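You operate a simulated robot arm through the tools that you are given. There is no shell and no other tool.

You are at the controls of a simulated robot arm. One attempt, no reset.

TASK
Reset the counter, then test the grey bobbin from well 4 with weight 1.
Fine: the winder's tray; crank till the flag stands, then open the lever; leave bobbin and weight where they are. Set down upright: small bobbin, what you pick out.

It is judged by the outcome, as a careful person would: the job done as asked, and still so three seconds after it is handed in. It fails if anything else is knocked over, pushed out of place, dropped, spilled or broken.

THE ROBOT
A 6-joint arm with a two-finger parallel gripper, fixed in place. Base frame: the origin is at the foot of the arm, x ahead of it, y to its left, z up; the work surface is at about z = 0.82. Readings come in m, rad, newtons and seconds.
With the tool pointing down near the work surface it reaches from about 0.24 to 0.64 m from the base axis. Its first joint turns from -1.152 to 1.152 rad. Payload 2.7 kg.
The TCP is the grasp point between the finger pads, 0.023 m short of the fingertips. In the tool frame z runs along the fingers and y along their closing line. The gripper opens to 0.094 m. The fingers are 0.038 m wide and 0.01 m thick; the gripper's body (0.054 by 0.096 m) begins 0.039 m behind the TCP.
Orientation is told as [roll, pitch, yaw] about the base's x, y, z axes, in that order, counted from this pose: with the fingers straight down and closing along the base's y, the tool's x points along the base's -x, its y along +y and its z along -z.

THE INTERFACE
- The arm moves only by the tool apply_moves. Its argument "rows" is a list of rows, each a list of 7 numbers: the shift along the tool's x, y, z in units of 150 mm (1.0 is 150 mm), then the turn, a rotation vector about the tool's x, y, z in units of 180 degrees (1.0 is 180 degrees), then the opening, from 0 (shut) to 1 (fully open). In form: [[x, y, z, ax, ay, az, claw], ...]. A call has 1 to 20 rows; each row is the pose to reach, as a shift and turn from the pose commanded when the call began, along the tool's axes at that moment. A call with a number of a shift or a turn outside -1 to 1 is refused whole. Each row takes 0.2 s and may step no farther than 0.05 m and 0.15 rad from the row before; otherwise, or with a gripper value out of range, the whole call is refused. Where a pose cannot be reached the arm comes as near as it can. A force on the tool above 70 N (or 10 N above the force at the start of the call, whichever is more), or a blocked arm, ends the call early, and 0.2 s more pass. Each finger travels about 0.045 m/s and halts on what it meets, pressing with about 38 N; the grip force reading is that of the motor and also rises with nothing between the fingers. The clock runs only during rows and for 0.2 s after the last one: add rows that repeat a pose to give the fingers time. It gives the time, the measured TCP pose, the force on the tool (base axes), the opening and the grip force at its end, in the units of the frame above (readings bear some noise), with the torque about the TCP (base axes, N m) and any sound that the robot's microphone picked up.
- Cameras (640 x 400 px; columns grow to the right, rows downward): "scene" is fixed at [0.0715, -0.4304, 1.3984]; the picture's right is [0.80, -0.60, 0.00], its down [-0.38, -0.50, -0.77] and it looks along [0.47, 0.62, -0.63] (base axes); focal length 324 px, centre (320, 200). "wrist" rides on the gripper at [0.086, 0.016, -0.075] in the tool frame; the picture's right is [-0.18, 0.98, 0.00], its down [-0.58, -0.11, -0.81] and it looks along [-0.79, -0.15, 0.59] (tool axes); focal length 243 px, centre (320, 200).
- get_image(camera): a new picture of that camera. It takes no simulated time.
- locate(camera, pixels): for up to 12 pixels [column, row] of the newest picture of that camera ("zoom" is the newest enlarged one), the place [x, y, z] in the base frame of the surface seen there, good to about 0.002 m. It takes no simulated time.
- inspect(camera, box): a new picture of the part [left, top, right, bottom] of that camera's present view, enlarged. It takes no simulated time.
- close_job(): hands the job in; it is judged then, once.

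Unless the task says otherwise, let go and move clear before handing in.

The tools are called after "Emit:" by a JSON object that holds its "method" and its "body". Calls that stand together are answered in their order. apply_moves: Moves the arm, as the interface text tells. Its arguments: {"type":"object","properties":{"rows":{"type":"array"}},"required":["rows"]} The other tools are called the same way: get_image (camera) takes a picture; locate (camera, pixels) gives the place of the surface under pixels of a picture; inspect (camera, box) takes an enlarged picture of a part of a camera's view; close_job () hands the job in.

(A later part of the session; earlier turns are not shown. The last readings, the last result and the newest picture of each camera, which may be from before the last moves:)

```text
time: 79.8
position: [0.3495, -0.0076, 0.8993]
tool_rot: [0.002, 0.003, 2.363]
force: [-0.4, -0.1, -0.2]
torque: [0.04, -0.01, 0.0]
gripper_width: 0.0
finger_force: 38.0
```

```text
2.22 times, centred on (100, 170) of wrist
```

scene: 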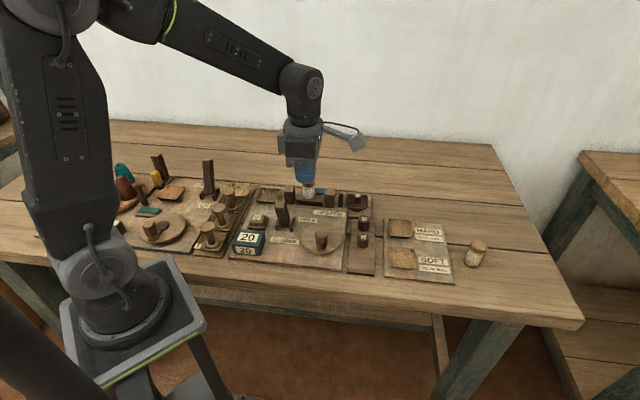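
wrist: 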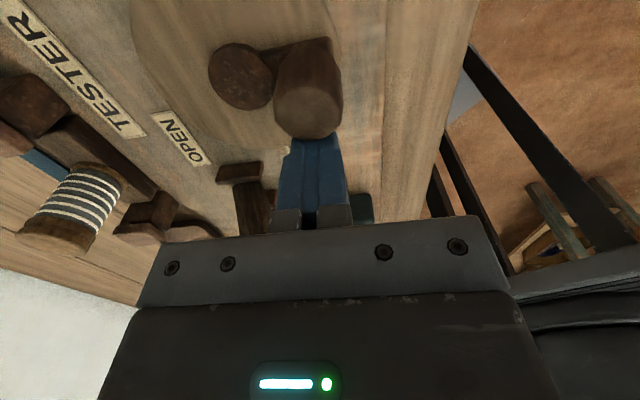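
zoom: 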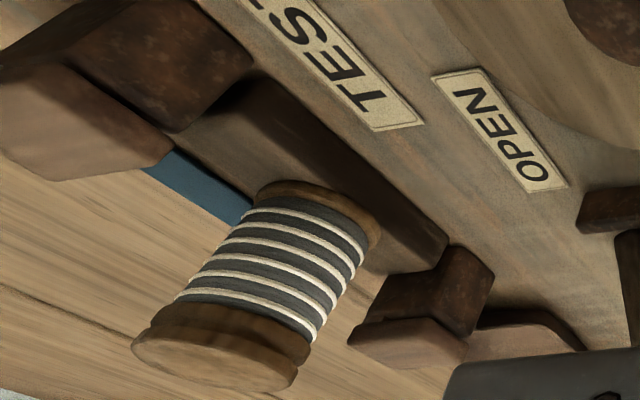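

The flag is still down at 30, and everything remains in place. I'll make another full turn on the same orbit and check again.

Emit:
{"method": "apply_moves", "body": {"rows": [[0.0769, 0.0573, 0, 0, 0, 0, 0], [0.1678, 0.0881, 0, 0, 0, 0, 0], [0.2638, 0.0893, 0, 0, 0, 0, 0], [0.3554, 0.0608, 0, 0, 0, 0, 0], [0.4337, 0.0053, 0, 0, 0, 0, 0], [0.491, -0.0716, 0, 0, 0, 0, 0], [0.5218, -0.1625, 0, 0, 0, 0, 0], [0.523, -0.2585, 0, 0, 0, 0, 0], [0.4945, -0.3501, 0, 0, 0, 0, 0], [0.439, -0.4284, 0, 0, 0, 0, 0], [0.3621, -0.4857, 0, 0, 0, 0, 0], [0.2712, -0.5165, 0, 0, 0, 0, 0], [0.1752, -0.5177, 0, 0, 0, 0, 0], [0.0836, -0.4892, 0, 0, 0, 0, 0], [0.0053, -0.4337, 0, 0, 0, 0, 0], [-0.052, -0.3568, 0, 0, 0, 0, 0], [-0.0828, -0.2659, 0, 0, 0, 0, 0], [-0.084, -0.1699, 0, 0, 0, 0, 0], [-0.0555, -0.0783, 0, 0, 0, 0, 0], [0, 0, 0, 0, 0, 0, 0]]}}

Emit:
{"method": "inspect", "body": {"camera": "scene", "box": [230, 170, 390, 265]}}

Emit:
{"method": "inspect", "body": {"camera": "wrist", "box": [0, 80, 200, 260]}}

```text
time: 84.0
position: [0.3499, -0.0069, 0.9009]
tool_rot: [0.002, 0.002, 2.363]
force: [-0.2, 1.0, 0.3]
torque: [0.03, 0.06, 0.01]
gripper_width: 0.0002
finger_force: 37.9
```

```text
4.00 times, centred on (310, 218) of scene
```

zoom: 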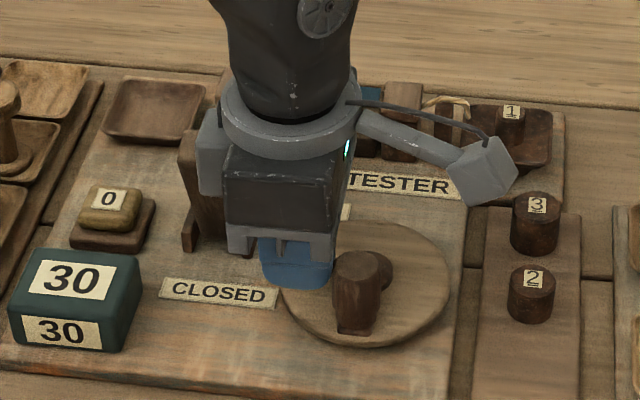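

```text
2.22 times, centred on (100, 170) of wrist
```

zoom: 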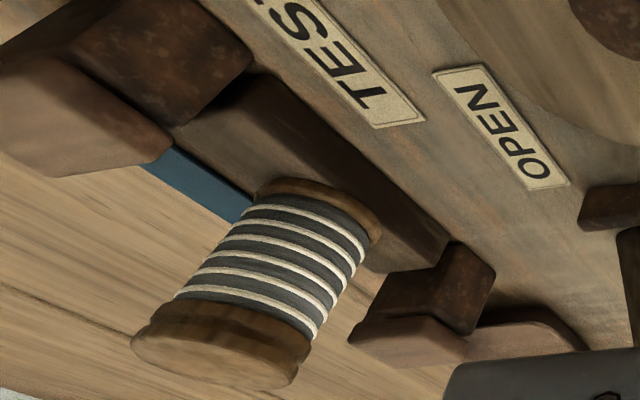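

The counter still reads 30, with the handle marginally short of where it ticked last time. I'll enlarge the flag in the scene view.

Emit:
{"method": "inspect", "body": {"camera": "scene", "box": [290, 175, 350, 213]}}

Emit:
{"method": "inspect", "body": {"camera": "scene", "box": [290, 215, 354, 265]}}

```text
10.53 times, centred on (320, 194) of scene
```

zoom: 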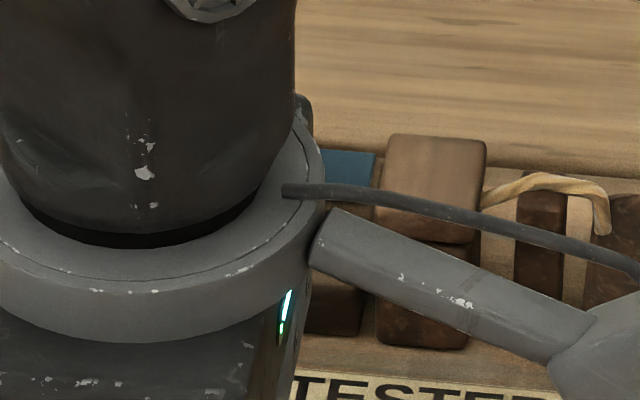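

```text
8.00 times, centred on (322, 240) of scene
```

zoom: 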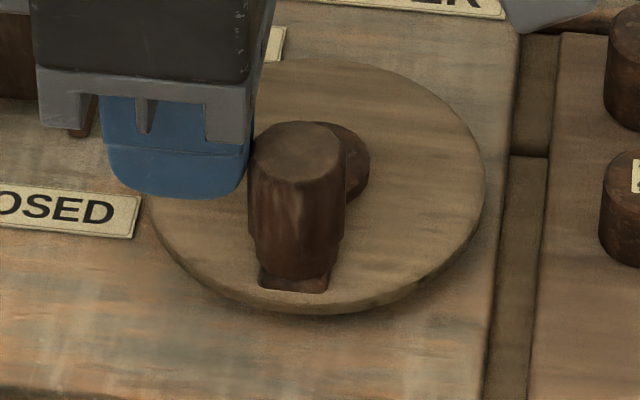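

The handle is right at the home angle. I'll nudge 10° further and check the counter and flag.

Emit:
{"method": "apply_moves", "body": {"rows": [[0.02, 0.0185, 0, 0, 0, 0, 0], [0.0405, 0.0349, 0, 0, 0, 0, 0]]}}

Emit:
{"method": "inspect", "body": {"camera": "scene", "box": [230, 170, 390, 265]}}

Emit:
{"method": "get_image", "body": {"camera": "wrist"}}

```text
time: 84.6
position: [0.3508, -0.0159, 0.9]
tool_rot: [-0.001, 0.002, 2.362]
force: [0.4, 0.5, 0.2]
torque: [0.02, 0.04, 0.02]
gripper_width: 0.0
finger_force: 38.4
```

```text
4.00 times, centred on (310, 218) of scene
```

zoom: 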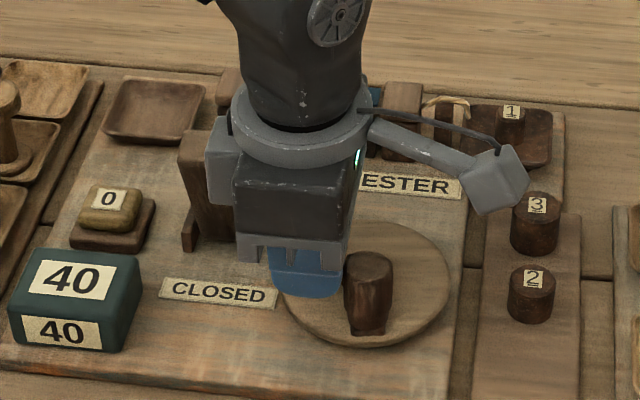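

```text
taken
```

wrist: 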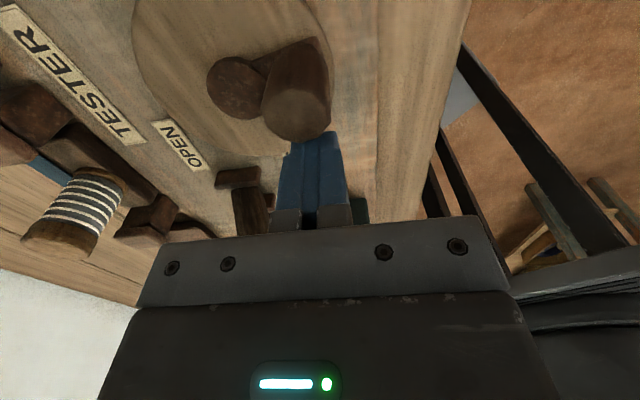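

The counter ticked to 40 but the flag is still flat. Before cranking more I want an unobstructed look at the tester, so I'll back off the handle and rise.

Emit:
{"method": "apply_moves", "body": {"rows": [[-0.03, -0.04, 0, 0, 0, 0, 0], [-0.06, -0.08, 0, 0, 0, 0, 0], [-0.06, -0.08, -0.3, 0, 0, 0, 0], [-0.06, -0.08, -0.6, 0, 0, 0, 0], [-0.06, -0.08, -0.9, 0, 0, 0, 0]]}}

Emit:
{"method": "inspect", "body": {"camera": "scene", "box": [280, 165, 390, 235]}}

Emit:
{"method": "inspect", "body": {"camera": "scene", "box": [325, 180, 385, 220]}}

```text
time: 85.8
position: [0.3512, -0.0002, 1.0361]
tool_rot: [0.002, 0.002, 2.363]
force: [0.0, 0.1, -0.4]
torque: [0.06, -0.01, 0.04]
gripper_width: 0.0
finger_force: 37.4
```

```text
5.71 times, centred on (335, 200) of scene
```

zoom: 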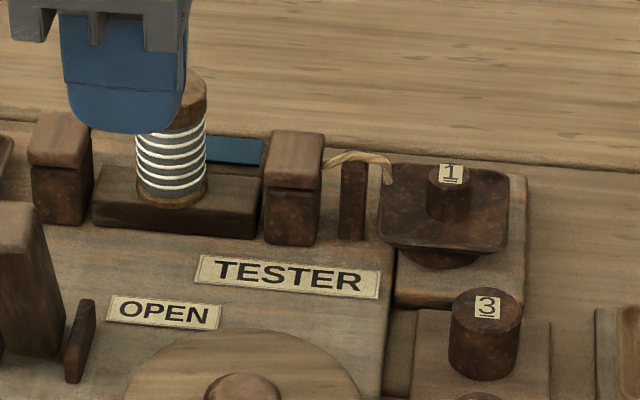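

```text
10.00 times, centred on (355, 200) of scene
```

zoom: 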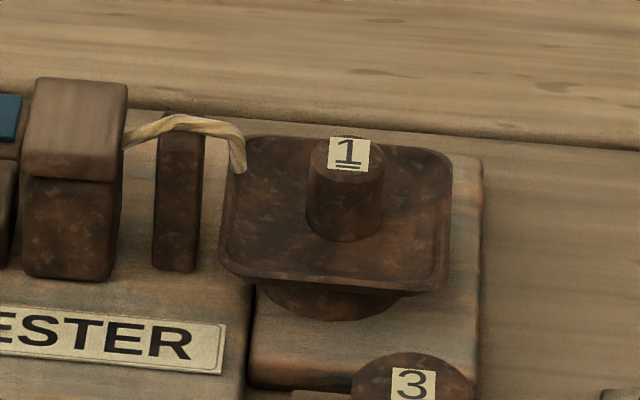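

Weight sits in the pan and the jaws' caps have come down with the lever, so the tester is set; the flag is just not up yet. I'll descend behind the handle again and continue cranking.

Emit:
{"method": "apply_moves", "body": {"rows": [[0, 0, 0.25, 0, 0, 0, 0], [0, 0, 0.5, 0, 0, 0, 0], [0, 0, 0.75, 0, 0, 0, 0], [0, 0, 0.907, 0, 0, 0, 0], [0, 0, 0.907, 0, 0, 0, 0]]}}

Emit:
{"method": "apply_moves", "body": {"rows": [[0.073, 0.0775, 0, 0, 0, 0, 0], [0.1631, 0.1238, 0, 0, 0, 0, 0], [0.2633, 0.1382, 0, 0, 0, 0, 0], [0.3627, 0.1193, 0, 0, 0, 0, 0], [0.4506, 0.0689, 0, 0, 0, 0, 0], [0.5172, -0.0072, 0, 0, 0, 0, 0], [0.5555, -0.101, 0, 0, 0, 0, 0], [0.5612, -0.202, 0, 0, 0, 0, 0], [0.5336, -0.2995, 0, 0, 0, 0, 0], [0.4758, -0.3826, 0, 0, 0, 0, 0], [0.3941, -0.4424, 0, 0, 0, 0, 0], [0.2974, -0.4723, 0, 0, 0, 0, 0], [0.1962, -0.4692, 0, 0, 0, 0, 0], [0.1016, -0.4332, 0, 0, 0, 0, 0], [0.0238, -0.3684, 0, 0, 0, 0, 0], [-0.0287, -0.2818, 0, 0, 0, 0, 0], [-0.0501, -0.1828, 0, 0, 0, 0, 0], [-0.0381, -0.0823, 0, 0, 0, 0, 0], [0.006, 0.0088, 0, 0, 0, 0, 0], [0.0688, 0.0743, 0, 0, 0, 0, 0]]}}

Emit:
{"method": "inspect", "body": {"camera": "scene", "box": [230, 170, 390, 265]}}

Emit:
{"method": "get_image", "body": {"camera": "wrist"}}

```text
time: 87.0
position: [0.3525, -0.0015, 0.8982]
tool_rot: [0.001, 0.002, 2.364]
force: [0.2, -0.9, -0.3]
torque: [0.0, 0.02, 0.03]
gripper_width: 0.0001
finger_force: 38.2
```

```text
time: 91.2
position: [0.3511, -0.0186, 0.8968]
tool_rot: [0.003, 0.001, 2.363]
force: [0.2, 0.3, 1.1]
torque: [0.03, -0.02, -0.01]
gripper_width: 0.0
finger_force: 37.9
```

```text
4.00 times, centred on (310, 218) of scene
```

zoom: 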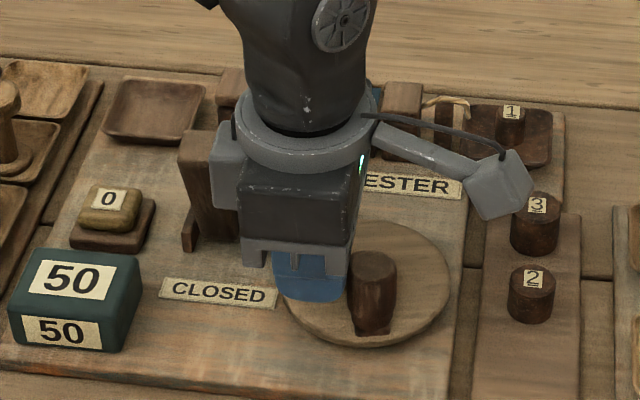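

```text
taken
```

wrist: 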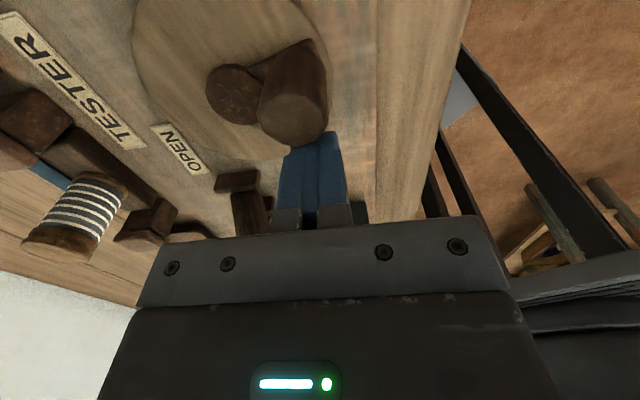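

The counter is at 50 and the flag still lies flat, so the test may not be registering. I'll measure the jaw caps to see what closing the lever did.

Emit:
{"method": "inspect", "body": {"camera": "scene", "box": [310, 175, 370, 213]}}

Emit:
{"method": "locate", "body": {"camera": "zoom", "pixels": [[225, 140], [180, 150], [270, 150], [225, 170], [225, 220], [225, 290], [290, 120], [320, 110], [345, 105], [390, 130], [510, 130], [480, 200]]}}

Emit:
{"method": "inspect", "body": {"camera": "wrist", "box": [0, 70, 200, 260]}}

Emit:
{"method": "locate", "body": {"camera": "zoom", "pixels": [[60, 150], [390, 330], [430, 300], [330, 210], [200, 360], [180, 240], [100, 110], [410, 360], [340, 330], [230, 150], [300, 340], [130, 190]]}}

```text
10.53 times, centred on (340, 194) of scene
```

zoom: 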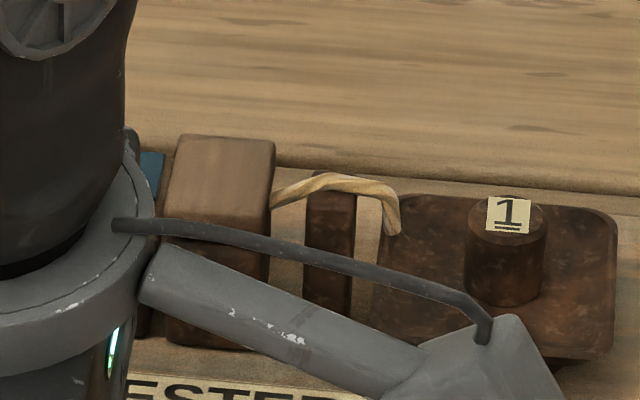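

```text
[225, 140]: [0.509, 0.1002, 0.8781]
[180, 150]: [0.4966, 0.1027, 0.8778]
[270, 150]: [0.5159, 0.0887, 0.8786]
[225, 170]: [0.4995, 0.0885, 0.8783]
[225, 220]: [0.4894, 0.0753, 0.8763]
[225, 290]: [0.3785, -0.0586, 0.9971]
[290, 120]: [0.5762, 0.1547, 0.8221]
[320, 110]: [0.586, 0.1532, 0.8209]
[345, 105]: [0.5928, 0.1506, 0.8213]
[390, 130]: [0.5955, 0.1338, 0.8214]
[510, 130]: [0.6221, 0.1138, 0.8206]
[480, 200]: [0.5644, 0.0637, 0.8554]
```

```text
2.11 times, centred on (100, 165) of wrist
```

zoom: 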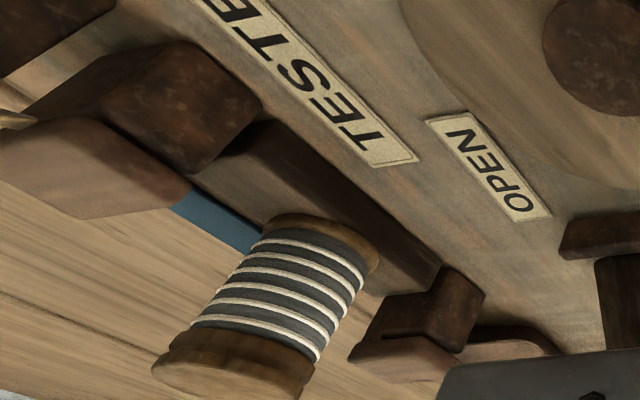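

```text
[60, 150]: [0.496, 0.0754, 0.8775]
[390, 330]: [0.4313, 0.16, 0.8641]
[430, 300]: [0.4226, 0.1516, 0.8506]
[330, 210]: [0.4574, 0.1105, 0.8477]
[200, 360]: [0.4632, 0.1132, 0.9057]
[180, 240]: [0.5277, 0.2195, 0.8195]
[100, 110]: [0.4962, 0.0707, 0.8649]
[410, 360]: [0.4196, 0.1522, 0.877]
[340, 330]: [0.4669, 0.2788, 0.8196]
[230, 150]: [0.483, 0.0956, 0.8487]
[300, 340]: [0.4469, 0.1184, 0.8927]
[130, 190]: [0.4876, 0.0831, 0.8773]
```

Closing the lever only lowered the jaw caps (0.882→0.878); with the count already at 50 the bobbin evidently isn't seen on the bed, and the tester's own dish-shaped tray beside the left jaw matches the wells. I'll back off, and redo it properly: open the lever, move the bobbin to the tester's tray, reset, close, crank.

Emit:
{"method": "apply_moves", "body": {"rows": [[-0.03, -0.04, 0, 0, 0, 0, 0], [-0.06, -0.08, 0, 0, 0, 0, 0], [-0.06, -0.08, -0.3, 0, 0, 0, 0], [-0.06, -0.08, -0.6, 0, 0, 0, 0], [-0.06, -0.08, -0.9, 0, 0, 0, 0]]}}

Emit:
{"method": "get_image", "body": {"camera": "wrist"}}

Emit:
{"method": "get_image", "body": {"camera": "scene"}}

```text
time: 92.4
position: [0.355, -0.0023, 1.0331]
tool_rot: [0.001, 0.003, 2.363]
force: [0.1, -0.2, 0.3]
torque: [-0.02, 0.0, -0.02]
gripper_width: 0.0002
finger_force: 38.1
```

```text
taken
```

wrist: 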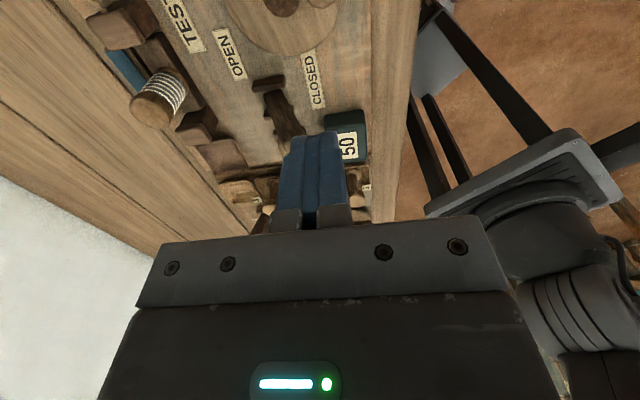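

```text
taken
```

scene: 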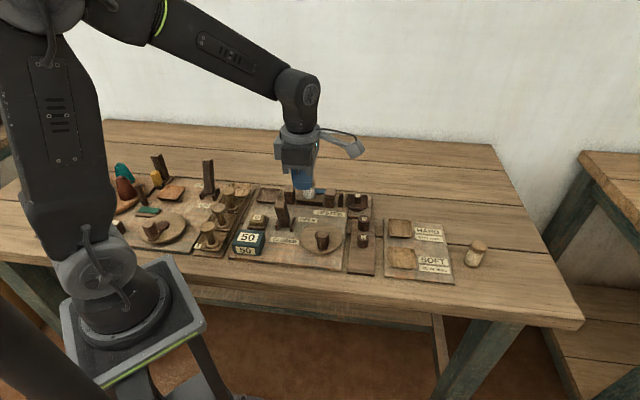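

Everything else is still in place. I'll go to the front side of the lever (toward the base) and descend there.

Emit:
{"method": "apply_moves", "body": {"rows": [[-0.13, 0, 0, 0, 0, 0, 0], [-0.26, 0, 0, 0, 0, 0, 0], [-0.387, -0.001, 0, 0, 0, 0, 0], [-0.387, -0.001, 0, 0, 0, 0, 0]]}}

Emit:
{"method": "get_image", "body": {"camera": "wrist"}}

Emit:
{"method": "inspect", "body": {"camera": "scene", "box": [230, 170, 350, 260]}}

```text
time: 93.4
position: [0.312, 0.0385, 1.0332]
tool_rot: [0.0, 0.006, 2.364]
force: [0.2, 0.3, -0.1]
torque: [0.04, 0.01, 0.0]
gripper_width: 0.0
finger_force: 37.4
```

```text
taken
```

wrist: 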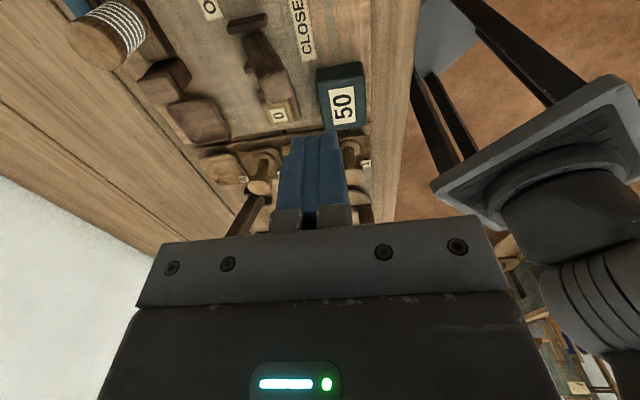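

```text
4.44 times, centred on (290, 215) of scene
```

zoom: 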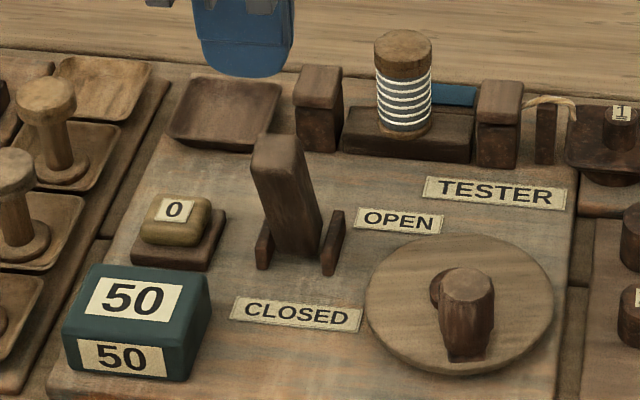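

I'll check the lever's top position from this view before going down in front of it.

Emit:
{"method": "inspect", "body": {"camera": "wrist", "box": [200, 0, 380, 135]}}

Emit:
{"method": "locate", "body": {"camera": "zoom", "pixels": [[210, 240], [230, 260], [200, 220], [250, 230], [225, 150], [260, 170], [290, 250], [180, 180], [275, 225], [300, 215]]}}

```text
2.96 times, centred on (290, 68) of wrist
```

zoom: 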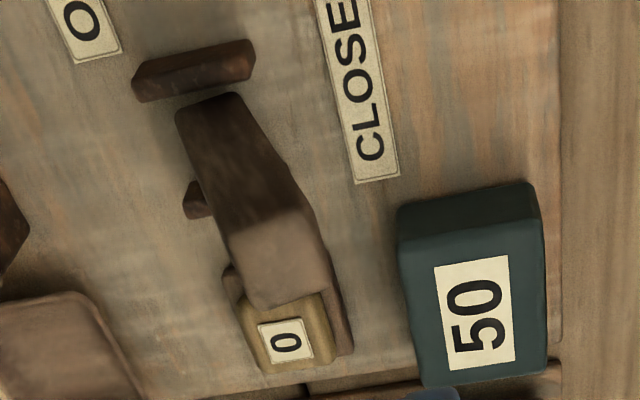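

```text
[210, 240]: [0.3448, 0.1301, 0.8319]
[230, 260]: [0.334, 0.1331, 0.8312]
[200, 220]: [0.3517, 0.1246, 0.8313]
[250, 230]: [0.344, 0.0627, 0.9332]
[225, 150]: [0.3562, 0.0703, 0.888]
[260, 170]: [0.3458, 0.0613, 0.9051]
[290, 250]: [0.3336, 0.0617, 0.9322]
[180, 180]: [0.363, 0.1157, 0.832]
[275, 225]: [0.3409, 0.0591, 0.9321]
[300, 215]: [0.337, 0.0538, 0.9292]
```

The lever's front edge is about 15 mm behind the fingers' plane. I'll descend to fingertip z≈0.90 and push toward OPEN in small steps.

Emit:
{"method": "apply_moves", "body": {"rows": [[0, 0, 0.25, 0, 0, 0, 0], [0, 0, 0.5, 0, 0, 0, 0], [0, 0, 0.65, 0, 0, 0, 0], [0, 0, 0.737, 0, 0, 0, 0], [0, 0, 0.737, 0, 0, 0, 0]]}}

Emit:
{"method": "apply_moves", "body": {"rows": [[0, -0.06, 0, 0, 0, 0, 0], [0, -0.12, 0, 0, 0, 0, 0], [0, -0.18, 0, 0, 0, 0, 0], [0, -0.24, 0, 0, 0, 0, 0], [0, -0.3, 0, 0, 0, 0, 0], [0, -0.36, 0, 0, 0, 0, 0]]}}

Emit:
{"method": "inspect", "body": {"camera": "scene", "box": [230, 170, 350, 260]}}

```text
time: 94.6
position: [0.3131, 0.0386, 0.9215]
tool_rot: [0.002, 0.003, 2.362]
force: [-0.1, 0.7, -0.6]
torque: [0.0, 0.02, 0.0]
gripper_width: 0.0
finger_force: 37.7
```

```text
time: 96.0
position: [0.3509, 0.0777, 0.9242]
tool_rot: [0.0, 0.003, 2.363]
force: [0.0, 0.0, -0.5]
torque: [0.0, 0.01, 0.02]
gripper_width: 0.0
finger_force: 38.1
```

```text
4.44 times, centred on (290, 215) of scene
```

zoom: 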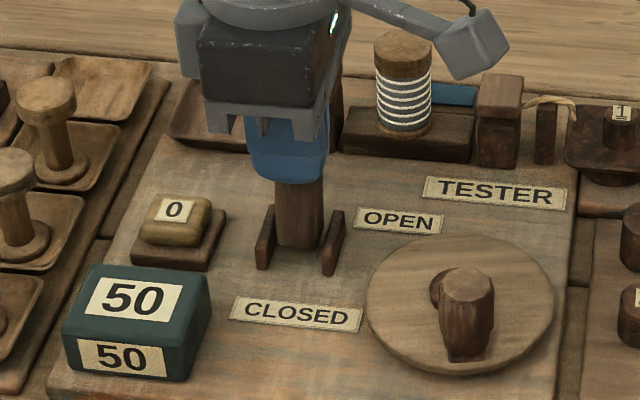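

The lever is moving back with negligible force. I'll push on to its open stop.

Emit:
{"method": "apply_moves", "body": {"rows": [[0, -0.03, 0, 0, 0, 0, 0], [0, -0.06, 0, 0, 0, 0, 0], [0, -0.09, 0, 0, 0, 0, 0], [0, -0.11, 0, 0, 0, 0, 0], [0, -0.125, 0, 0, 0, 0, 0]]}}

Emit:
{"method": "inspect", "body": {"camera": "scene", "box": [230, 170, 350, 260]}}

```text
time: 97.2
position: [0.3595, 0.0882, 0.9223]
tool_rot: [0.017, -0.005, 2.361]
force: [-26.8, -36.2, 25.7]
torque: [-0.67, 0.5, 0.0]
gripper_width: 0.0003
finger_force: 38.0
```

```text
4.44 times, centred on (290, 215) of scene
```

zoom: 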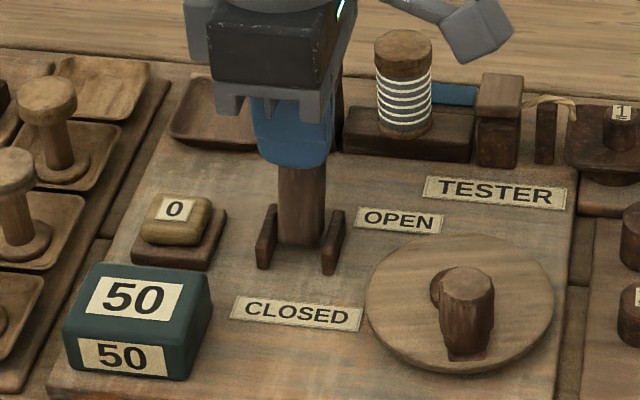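

The lever is at its open stop (≈50 N). I'll back off and rise.

Emit:
{"method": "apply_moves", "body": {"rows": [[0, 0.05, 0, 0, 0, 0, 0], [0, 0.15, 0, 0, 0, 0, 0], [0, 0.2, -0.2, 0, 0, 0, 0], [0, 0.2, -0.45, 0, 0, 0, 0], [0, 0.2, -0.7, 0, 0, 0, 0]]}}

Emit:
{"method": "inspect", "body": {"camera": "scene", "box": [230, 165, 350, 255]}}

Emit:
{"method": "locate", "body": {"camera": "zoom", "pixels": [[285, 85], [300, 90], [200, 120], [230, 140], [265, 110], [180, 130], [265, 150], [225, 115]]}}

```text
time: 98.4
position: [0.3413, 0.0684, 1.0292]
tool_rot: [0.001, 0.002, 2.363]
force: [0.0, 1.1, 0.2]
torque: [-0.02, 0.0, -0.01]
gripper_width: 0.0
finger_force: 37.9
```

```text
4.44 times, centred on (290, 210) of scene
```

zoom: 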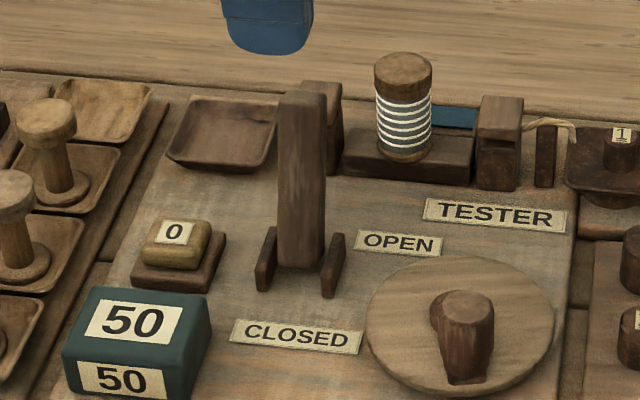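

```text
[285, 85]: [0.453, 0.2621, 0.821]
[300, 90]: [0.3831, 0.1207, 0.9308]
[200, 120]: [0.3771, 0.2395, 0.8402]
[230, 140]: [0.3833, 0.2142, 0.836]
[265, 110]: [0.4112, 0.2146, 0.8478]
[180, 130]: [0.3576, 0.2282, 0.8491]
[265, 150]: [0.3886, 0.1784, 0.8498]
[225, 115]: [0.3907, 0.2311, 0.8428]
```

The lever is open again. Now I'll go back above the bobbin on the bed with the fingers half open.

Emit:
{"method": "apply_moves", "body": {"rows": [[0.06, -0.17, 0, 0, 0, 0, 0.5], [0.12, -0.35, 0, 0, 0, 0, 0.5], [0.18, -0.52, 0, 0, 0, 0, 0.5], [0.24, -0.69, 0, 0, 0, 0, 0.5], [0.291, -0.839, 0, 0, 0, 0, 0.5], [0.291, -0.839, 0, 0, 0, 0, 0.5]]}}

Emit:
{"method": "get_image", "body": {"camera": "wrist"}}

Emit:
{"method": "locate", "body": {"camera": "wrist", "pixels": [[323, 65], [310, 65], [338, 65], [323, 52], [323, 78]]}}

```text
time: 99.8
position: [0.4607, 0.1301, 1.0275]
tool_rot: [0.002, 0.002, 2.362]
force: [-0.5, 0.2, 0.2]
torque: [0.01, -0.01, 0.0]
gripper_width: 0.0466
finger_force: 0.2
```

```text
taken
```

wrist: 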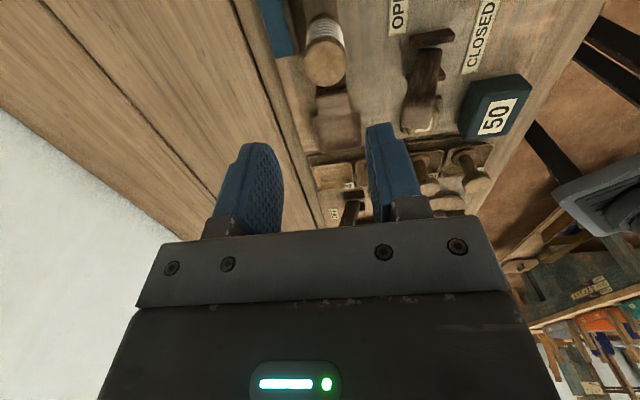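

```text
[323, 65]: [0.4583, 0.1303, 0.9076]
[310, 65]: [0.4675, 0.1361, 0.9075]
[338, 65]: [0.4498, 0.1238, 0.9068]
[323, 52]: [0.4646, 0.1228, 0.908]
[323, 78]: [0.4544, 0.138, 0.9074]
```

The bobbin top is at (0.458, 0.130, 0.907), within the fingers. I'll descend to the same grip height as before (TCP z≈0.897) and close.

Emit:
{"method": "apply_moves", "body": {"rows": [[-0.01, 0, 0.25, 0, 0, 0, 0.5], [-0.01, 0, 0.5, 0, 0, 0, 0.5], [-0.01, 0, 0.7, 0, 0, 0, 0.5], [-0.01, 0, 0.82, 0, 0, 0, 0.5], [-0.01, 0, 0.875, 0, 0, 0, 0.5], [-0.01, 0, 0.875, 0, 0, 0, 0.5]]}}

Emit:
{"method": "inspect", "body": {"camera": "wrist", "box": [220, 30, 440, 230]}}

```text
time: 101.2
position: [0.4606, 0.1313, 0.8968]
tool_rot: [0.003, 0.002, 2.364]
force: [1.2, 0.0, -0.3]
torque: [0.0, 0.01, 0.02]
gripper_width: 0.0471
finger_force: 0.0
```

```text
2.00 times, centred on (330, 130) of wrist
```

zoom: 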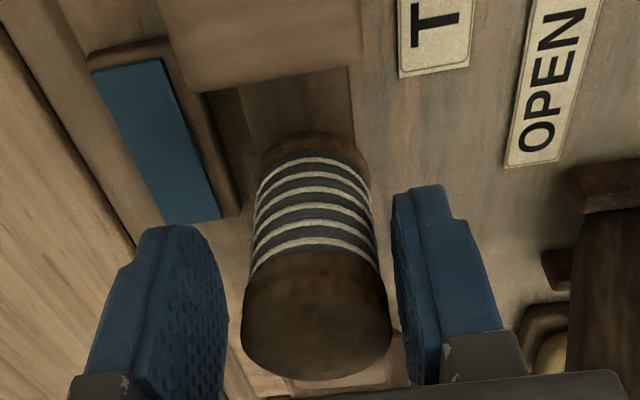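

The bobbin is a touch nearer the right finger; I'll shift 2 mm and then close and lift.

Emit:
{"method": "apply_moves", "body": {"rows": [[0, 0.015, 0, 0, 0, 0, 0.5], [0, 0.015, 0, 0, 0, 0, 0.3], [0, 0.015, 0, 0, 0, 0, 0.2], [0, 0.015, 0, 0, 0, 0, 0], [0, 0.015, 0, 0, 0, 0, 0]]}}

Emit:
{"method": "apply_moves", "body": {"rows": [[0, 0, -0.05, 0, 0, 0, 0], [0, 0, -0.2, 0, 0, 0, 0], [0, 0, -0.45, 0, 0, 0, 0], [0, 0, -0.7, 0, 0, 0, 0], [0, 0, -0.8, 0, 0, 0, 0]]}}

Emit:
{"method": "get_image", "body": {"camera": "wrist"}}

Emit:
{"method": "get_image", "body": {"camera": "scene"}}

```text
time: 102.4
position: [0.4586, 0.1292, 0.8969]
tool_rot: [0.003, 0.002, 2.363]
force: [0.2, -0.3, -0.7]
torque: [-0.02, 0.03, 0.0]
gripper_width: 0.0323
finger_force: 37.7
```

```text
time: 103.6
position: [0.4584, 0.1291, 1.0182]
tool_rot: [0.001, 0.002, 2.365]
force: [0.3, -1.0, -0.9]
torque: [0.02, 0.01, 0.0]
gripper_width: 0.0323
finger_force: 38.4
```

```text
taken
```

wrist: 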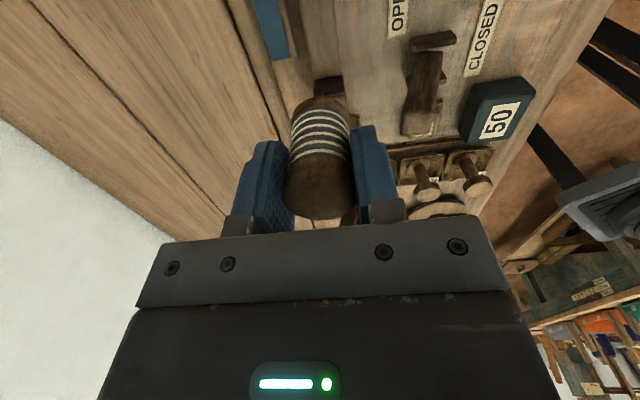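

```text
taken
```

scene: 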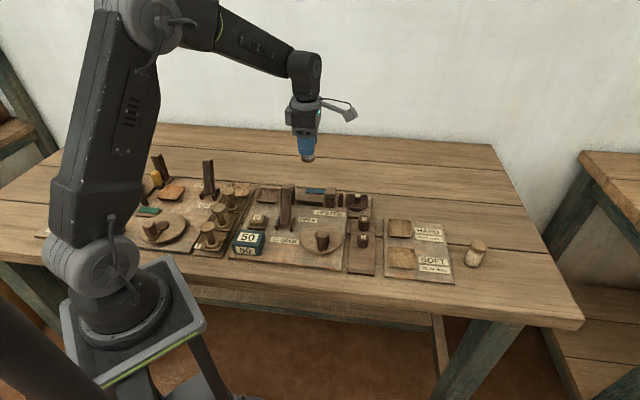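

The bobbin is lifted. With the bed clear and lever open, I'll take a close look at bed, jaws and tray once more.

Emit:
{"method": "inspect", "body": {"camera": "scene", "box": [255, 172, 355, 234]}}

Emit:
{"method": "inspect", "body": {"camera": "scene", "box": [285, 178, 345, 216]}}

Emit:
{"method": "inspect", "body": {"camera": "scene", "box": [250, 180, 300, 212]}}

Emit:
{"method": "locate", "body": {"camera": "zoom", "pixels": [[160, 105], [365, 115], [330, 270], [105, 235], [230, 180], [230, 130], [230, 220], [160, 180], [300, 180], [145, 170], [350, 180], [220, 260]]}}

```text
6.40 times, centred on (305, 203) of scene
```

zoom: 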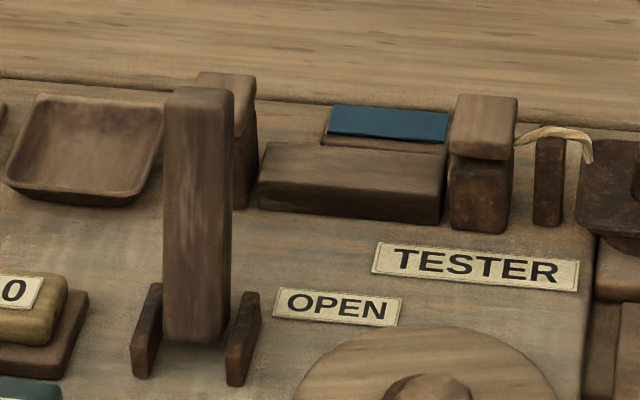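

```text
10.53 times, centred on (315, 197) of scene
```

zoom: 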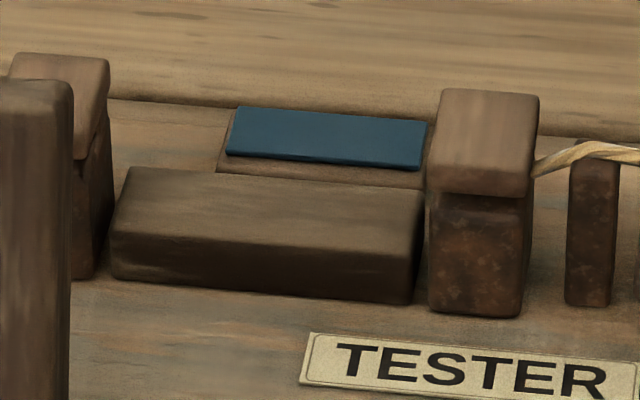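

```text
12.50 times, centred on (275, 196) of scene
```

zoom: 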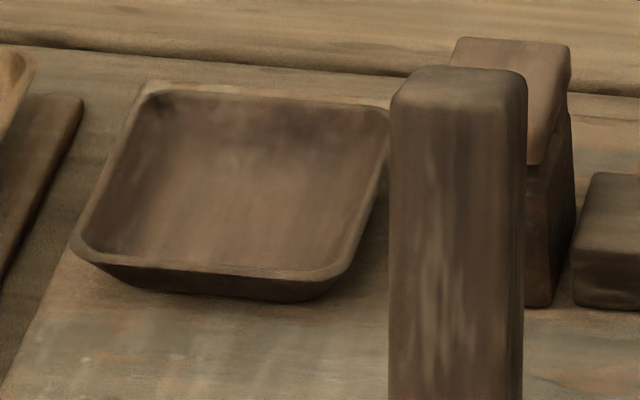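

```text
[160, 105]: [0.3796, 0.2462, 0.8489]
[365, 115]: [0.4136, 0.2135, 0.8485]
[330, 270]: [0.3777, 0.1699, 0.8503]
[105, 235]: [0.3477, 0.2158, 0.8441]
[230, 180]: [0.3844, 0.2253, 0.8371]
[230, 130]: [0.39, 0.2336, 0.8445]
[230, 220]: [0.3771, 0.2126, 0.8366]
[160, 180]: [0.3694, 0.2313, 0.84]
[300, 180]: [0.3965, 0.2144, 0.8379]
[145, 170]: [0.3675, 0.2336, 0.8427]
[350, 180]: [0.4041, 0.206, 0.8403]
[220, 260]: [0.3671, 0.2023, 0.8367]
```

The tray's centre works out at (0.380, 0.211), floor z≈0.8365. I'll carry the bobbin there.

Emit:
{"method": "apply_moves", "body": {"rows": [[-0.15, -0.005, 0, 0, 0, 0, 0], [-0.3, -0.01, 0, 0, 0, 0, 0], [-0.45, -0.015, 0, 0, 0, 0, 0], [-0.6, -0.02, 0, 0, 0, 0, 0], [-0.758, -0.025, 0, 0, 0, 0, 0], [-0.758, -0.025, 0, 0, 0, 0, 0]]}}

Emit:
{"method": "get_image", "body": {"camera": "wrist"}}

Emit:
{"method": "inspect", "body": {"camera": "scene", "box": [230, 140, 330, 215]}}

```text
time: 105.0
position: [0.3802, 0.2097, 1.0155]
tool_rot: [0.002, 0.003, 2.364]
force: [0.4, 0.2, -0.5]
torque: [0.0, -0.02, -0.01]
gripper_width: 0.0325
finger_force: 38.1
```

```text
taken
```

wrist: 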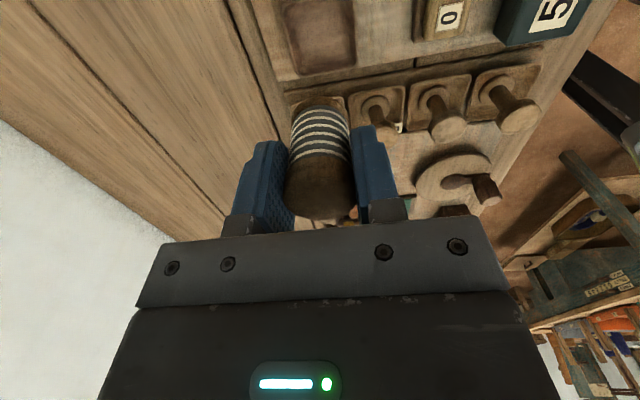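

```text
5.33 times, centred on (280, 178) of scene
```

zoom: 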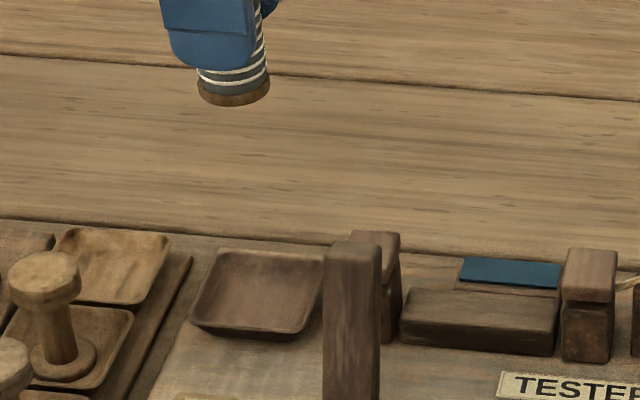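

I'll verify the tray's position from the wrist view before lowering.

Emit:
{"method": "locate", "body": {"camera": "wrist", "pixels": [[288, 8], [349, 4], [352, 62], [301, 69], [320, 35], [320, 20], [335, 35]]}}

Emit:
{"method": "inspect", "body": {"camera": "wrist", "box": [260, 0, 380, 90]}}

```text
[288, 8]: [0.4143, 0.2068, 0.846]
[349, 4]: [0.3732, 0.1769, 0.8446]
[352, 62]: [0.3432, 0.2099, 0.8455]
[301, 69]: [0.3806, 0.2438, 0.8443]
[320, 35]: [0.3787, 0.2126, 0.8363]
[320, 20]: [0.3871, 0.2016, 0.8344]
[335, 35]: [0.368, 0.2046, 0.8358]
```

```text
4.44 times, centred on (320, 45) of wrist
```

zoom: 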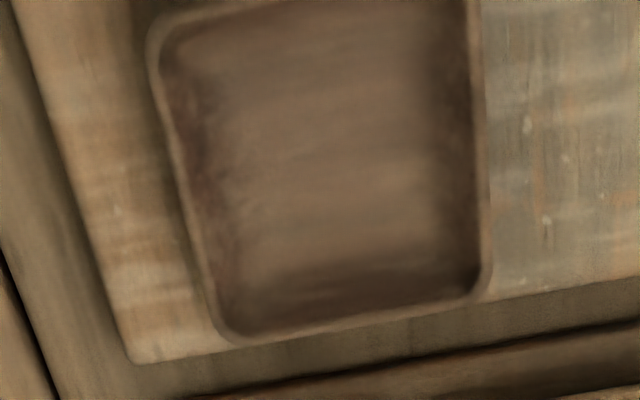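

Tray centre ≈(0.3785, 0.210), matching the TCP. I'll lower the bobbin to just above the floor.

Emit:
{"method": "apply_moves", "body": {"rows": [[-0.008, 0.003, 0.25, 0, 0, 0, 0], [-0.008, 0.003, 0.5, 0, 0, 0, 0], [-0.008, 0.003, 0.7, 0, 0, 0, 0], [-0.008, 0.003, 0.8, 0, 0, 0, 0], [-0.008, 0.003, 0.85, 0, 0, 0, 0], [-0.008, 0.003, 0.85, 0, 0, 0, 0]]}}

Emit:
{"method": "apply_moves", "body": {"rows": [[0, 0, 0.012, 0, 0, 0, 0], [0, 0, 0.022, 0, 0, 0, 0], [0, 0, 0.032, 0, 0, 0, 0]]}}

Emit:
{"method": "inspect", "body": {"camera": "scene", "box": [230, 160, 320, 220]}}

Emit:
{"method": "inspect", "body": {"camera": "wrist", "box": [220, 30, 440, 230]}}

```text
time: 106.4
position: [0.3791, 0.2123, 0.887]
tool_rot: [0.003, 0.002, 2.363]
force: [-0.4, 0.7, 0.6]
torque: [-0.03, 0.03, 0.01]
gripper_width: 0.0323
finger_force: 38.0
```

```text
time: 107.2
position: [0.38, 0.2103, 0.8837]
tool_rot: [-0.001, 0.002, 2.362]
force: [-1.4, -0.5, -0.1]
torque: [0.0, -0.02, 0.01]
gripper_width: 0.0322
finger_force: 37.9
```

```text
6.67 times, centred on (275, 190) of scene
```

zoom: 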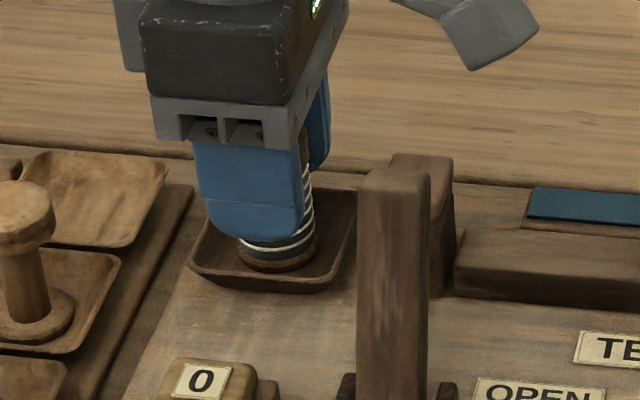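

```text
2.00 times, centred on (330, 130) of wrist
```

zoom: 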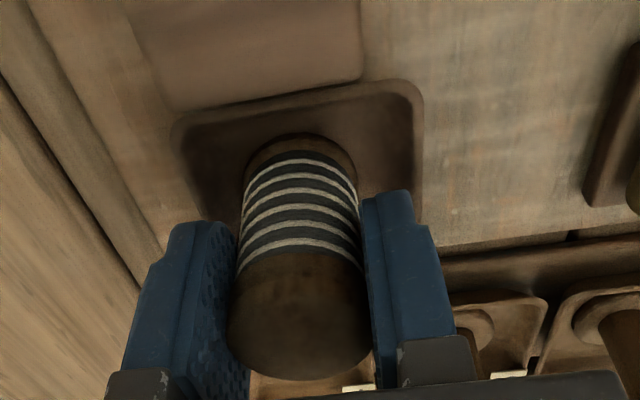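

The bobbin is in the tray, nearly touching. I'll lower by 1 mm steps until contact shows.

Emit:
{"method": "apply_moves", "body": {"rows": [[0, 0, 0.007, 0, 0, 0, 0], [0, 0, 0.013, 0, 0, 0, 0]]}}

```text
time: 107.8
position: [0.3799, 0.2114, 0.8836]
tool_rot: [-0.002, 0.005, 2.364]
force: [-5.1, -4.2, 20.9]
torque: [-0.17, 0.23, 0.01]
gripper_width: 0.0324
finger_force: 37.9
```

Contact is made (≈21 N). I'll ease up about 2 mm to unload and open the fingers, then rise.

Emit:
{"method": "apply_moves", "body": {"rows": [[0, 0, -0.01, 0, 0, 0, 0], [0, 0, -0.012, 0, 0, 0, 0], [0, 0, -0.012, 0, 0, 0, 0.38], [0, 0, -0.012, 0, 0, 0, 0.44], [0, 0, -0.012, 0, 0, 0, 0.5], [0, 0, -0.012, 0, 0, 0, 0.5]]}}

Emit:
{"method": "apply_moves", "body": {"rows": [[0, 0, -0.1, 0, 0, 0, 0.5], [0, 0, -0.25, 0, 0, 0, 0.5], [0, 0, -0.45, 0, 0, 0, 0.5], [0, 0, -0.7, 0, 0, 0, 0.5], [0, 0, -0.93, 0, 0, 0, 0.5]]}}

Emit:
{"method": "get_image", "body": {"camera": "scene"}}

Emit:
{"method": "inspect", "body": {"camera": "scene", "box": [230, 150, 330, 220]}}

Emit:
{"method": "get_image", "body": {"camera": "wrist"}}

```text
time: 109.2
position: [0.3791, 0.2123, 0.8832]
tool_rot: [0.001, 0.001, 2.363]
force: [-0.5, -0.8, -0.4]
torque: [0.0, 0.01, -0.02]
gripper_width: 0.0472
finger_force: 0.0
```

```text
time: 110.4
position: [0.3802, 0.2129, 1.0262]
tool_rot: [0.001, 0.002, 2.364]
force: [-0.6, -0.4, -0.4]
torque: [0.01, 0.01, 0.0]
gripper_width: 0.0469
finger_force: 0.0
```

```text
taken
```

scene: 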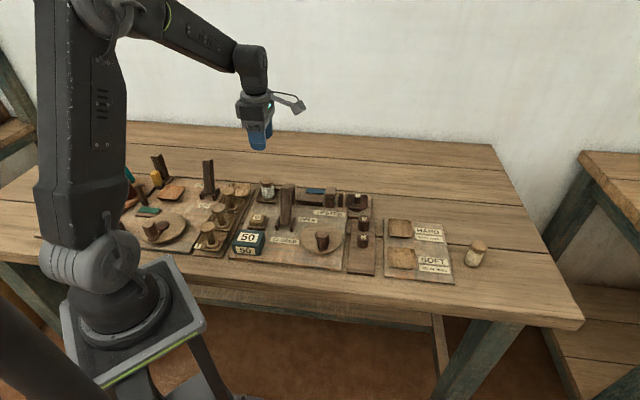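

```text
5.71 times, centred on (280, 185) of scene
```

zoom: 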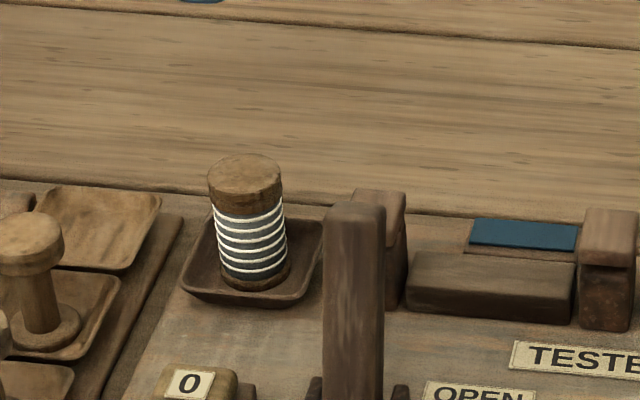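

```text
taken
```

wrist: 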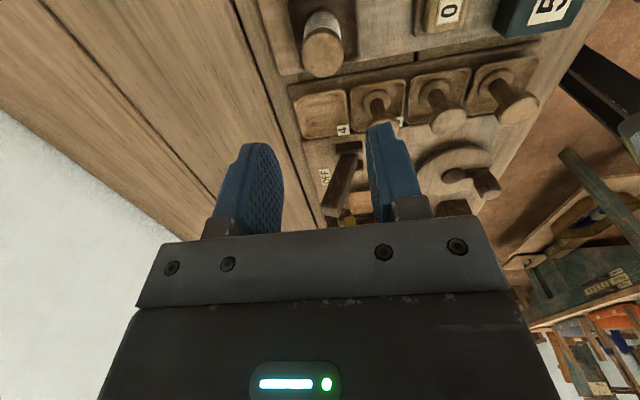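

The grey bobbin stands upright in the tester's tray. Now I'll close the fingers and go over the "0" key, turned slightly so the camera stays clear of the lever.

Emit:
{"method": "apply_moves", "body": {"rows": [[0.001, 0.15, 0, 0, 0, 0.03, 0.2], [0.003, 0.3, 0, 0, 0, 0.06, 0], [0.005, 0.45, 0, 0, 0, 0.086, 0], [0.007, 0.6, 0, 0, 0, 0.086, 0], [0.008, 0.72, 0, 0, 0, 0.086, 0], [0.008, 0.72, 0, 0, 0, 0.086, 0]]}}

Emit:
{"method": "get_image", "body": {"camera": "wrist"}}

Emit:
{"method": "inspect", "body": {"camera": "scene", "box": [225, 150, 345, 250]}}

```text
time: 111.8
position: [0.306, 0.1341, 1.0241]
tool_rot: [0.0, 0.004, 2.094]
force: [-0.5, 0.9, 0.0]
torque: [0.02, 0.0, -0.02]
gripper_width: 0.0003
finger_force: 38.1
```

```text
taken
```

wrist: 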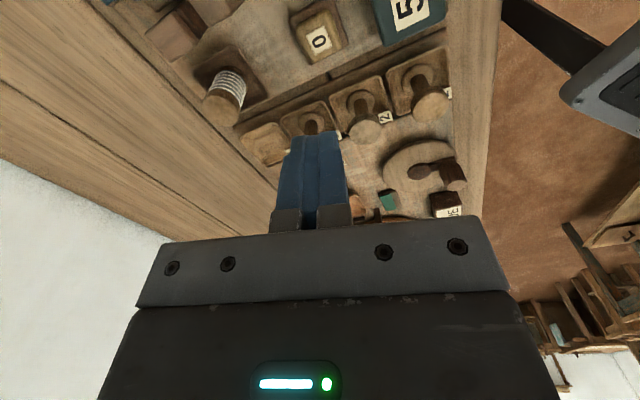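

```text
4.00 times, centred on (285, 200) of scene
```

zoom: 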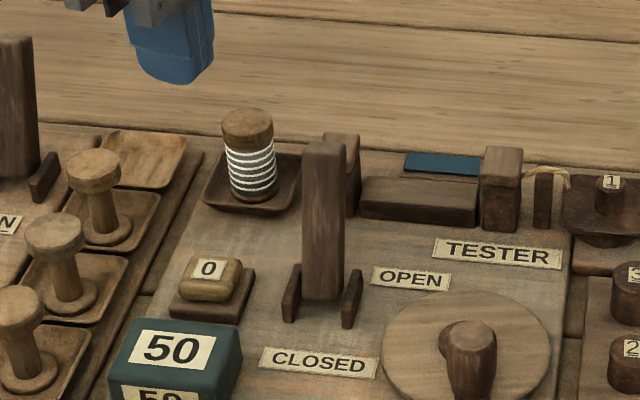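

The tool is above the key at (0.306, 0.134). I'll descend to just above it and press.

Emit:
{"method": "apply_moves", "body": {"rows": [[0, 0, 0.25, 0, 0, 0, 0], [0, 0, 0.5, 0, 0, 0, 0], [0, 0, 0.7, 0, 0, 0, 0], [0, 0, 0.87, 0, 0, 0, 0], [0, 0, 0.87, 0, 0, 0, 0]]}}

Emit:
{"method": "apply_moves", "body": {"rows": [[0, 0, 0.05, 0, 0, 0, 0], [0, 0, 0.09, 0, 0, 0, 0], [0, 0, 0.11, 0, 0, 0, 0], [0, 0, 0.13, 0, 0, 0, 0], [0, 0, 0.145, 0, 0, 0, 0]]}}

Emit:
{"method": "inspect", "body": {"camera": "scene", "box": [225, 170, 325, 260]}}

```text
time: 113.0
position: [0.305, 0.1336, 0.8925]
tool_rot: [0.001, 0.003, 2.096]
force: [-0.5, -0.1, -0.1]
torque: [-0.02, 0.0, 0.03]
gripper_width: 0.0001
finger_force: 37.9
```

```text
time: 114.2
position: [0.3058, 0.1334, 0.8719]
tool_rot: [-0.001, 0.004, 2.094]
force: [0.8, -1.2, 5.2]
torque: [0.09, 0.03, -0.03]
gripper_width: 0.0
finger_force: 38.2
heard: click
```

```text
4.44 times, centred on (275, 215) of scene
```

zoom: 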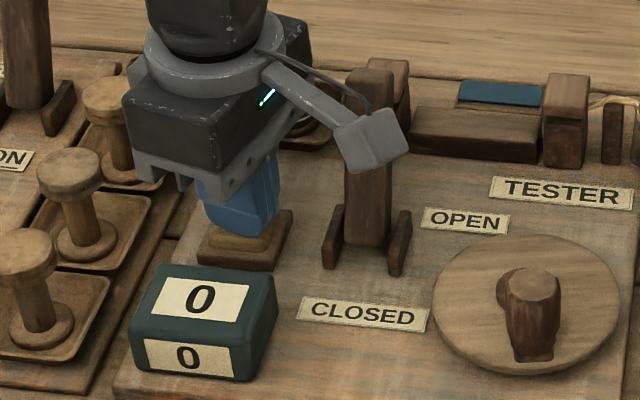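

Click heard and the counter reads 0 again. I'll rise straight up and turn back to yaw 135.5°.

Emit:
{"method": "apply_moves", "body": {"rows": [[0, 0, -0.15, 0, 0, 0, 0], [0, 0, -0.4, 0, 0, 0, 0], [0, 0, -0.7, 0, 0, 0, 0], [0, 0, -1.0, 0, 0, 0, 0], [0, 0, -1.0, 0, 0, -0.043, 0], [0, 0, -1.0, 0, 0, -0.086, 0], [0, 0, -1.0, 0, 0, -0.086, 0]]}}

Emit:
{"method": "inspect", "body": {"camera": "scene", "box": [225, 170, 345, 260]}}

```text
time: 115.8
position: [0.305, 0.1345, 1.0222]
tool_rot: [0.001, 0.001, 2.365]
force: [0.3, 0.1, 1.7]
torque: [0.01, -0.02, 0.04]
gripper_width: 0.0003
finger_force: 38.2
```

```text
4.44 times, centred on (285, 215) of scene
```

zoom: 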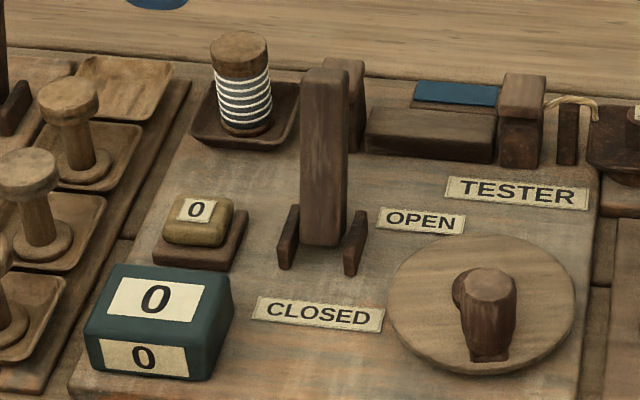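

All is set: bobbin in tray, weight in pan, counter 0, lever open. I'll go behind the lever and push it closed again.

Emit:
{"method": "apply_moves", "body": {"rows": [[0.12, -0.11, 0, 0, 0, 0, 0], [0.24, -0.22, 0, 0, 0, 0, 0], [0.37, -0.335, 0, 0, 0, 0, 0], [0.492, -0.447, 0, 0, 0, 0, 0], [0.492, -0.447, 0.2, 0, 0, 0, 0], [0.492, -0.447, 0.45, 0, 0, 0, 0], [0.492, -0.447, 0.66, 0, 0, 0, 0], [0.492, -0.447, 0.66, 0, 0, 0, 0]]}}

Emit:
{"method": "inspect", "body": {"camera": "scene", "box": [240, 150, 360, 240]}}

Emit:
{"method": "get_image", "body": {"camera": "wrist"}}

```text
time: 117.6
position: [0.4024, 0.1298, 0.9234]
tool_rot: [0.001, 0.003, 2.364]
force: [-0.6, 0.0, 0.6]
torque: [0.0, -0.03, -0.02]
gripper_width: 0.0002
finger_force: 38.0
```

```text
4.44 times, centred on (300, 195) of scene
```

zoom: 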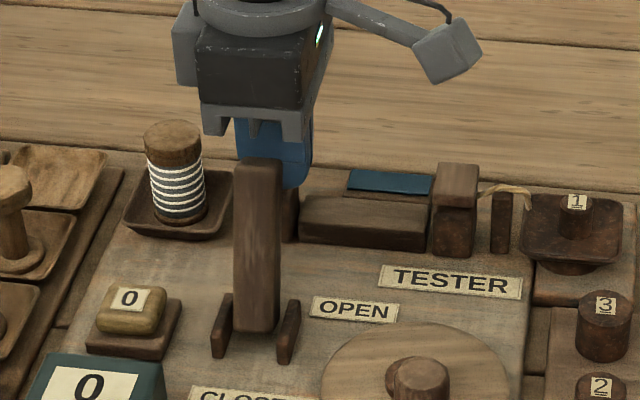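

```text
taken
```

wrist: 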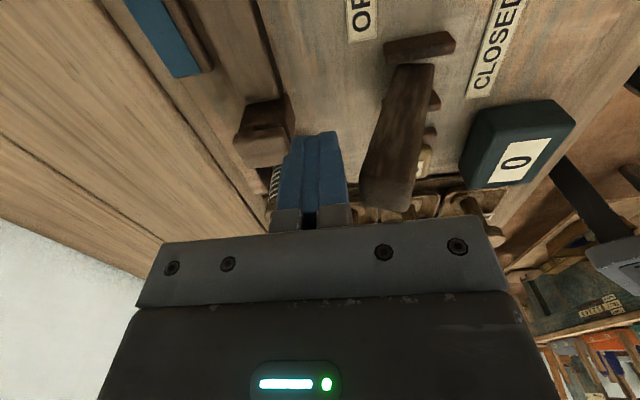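

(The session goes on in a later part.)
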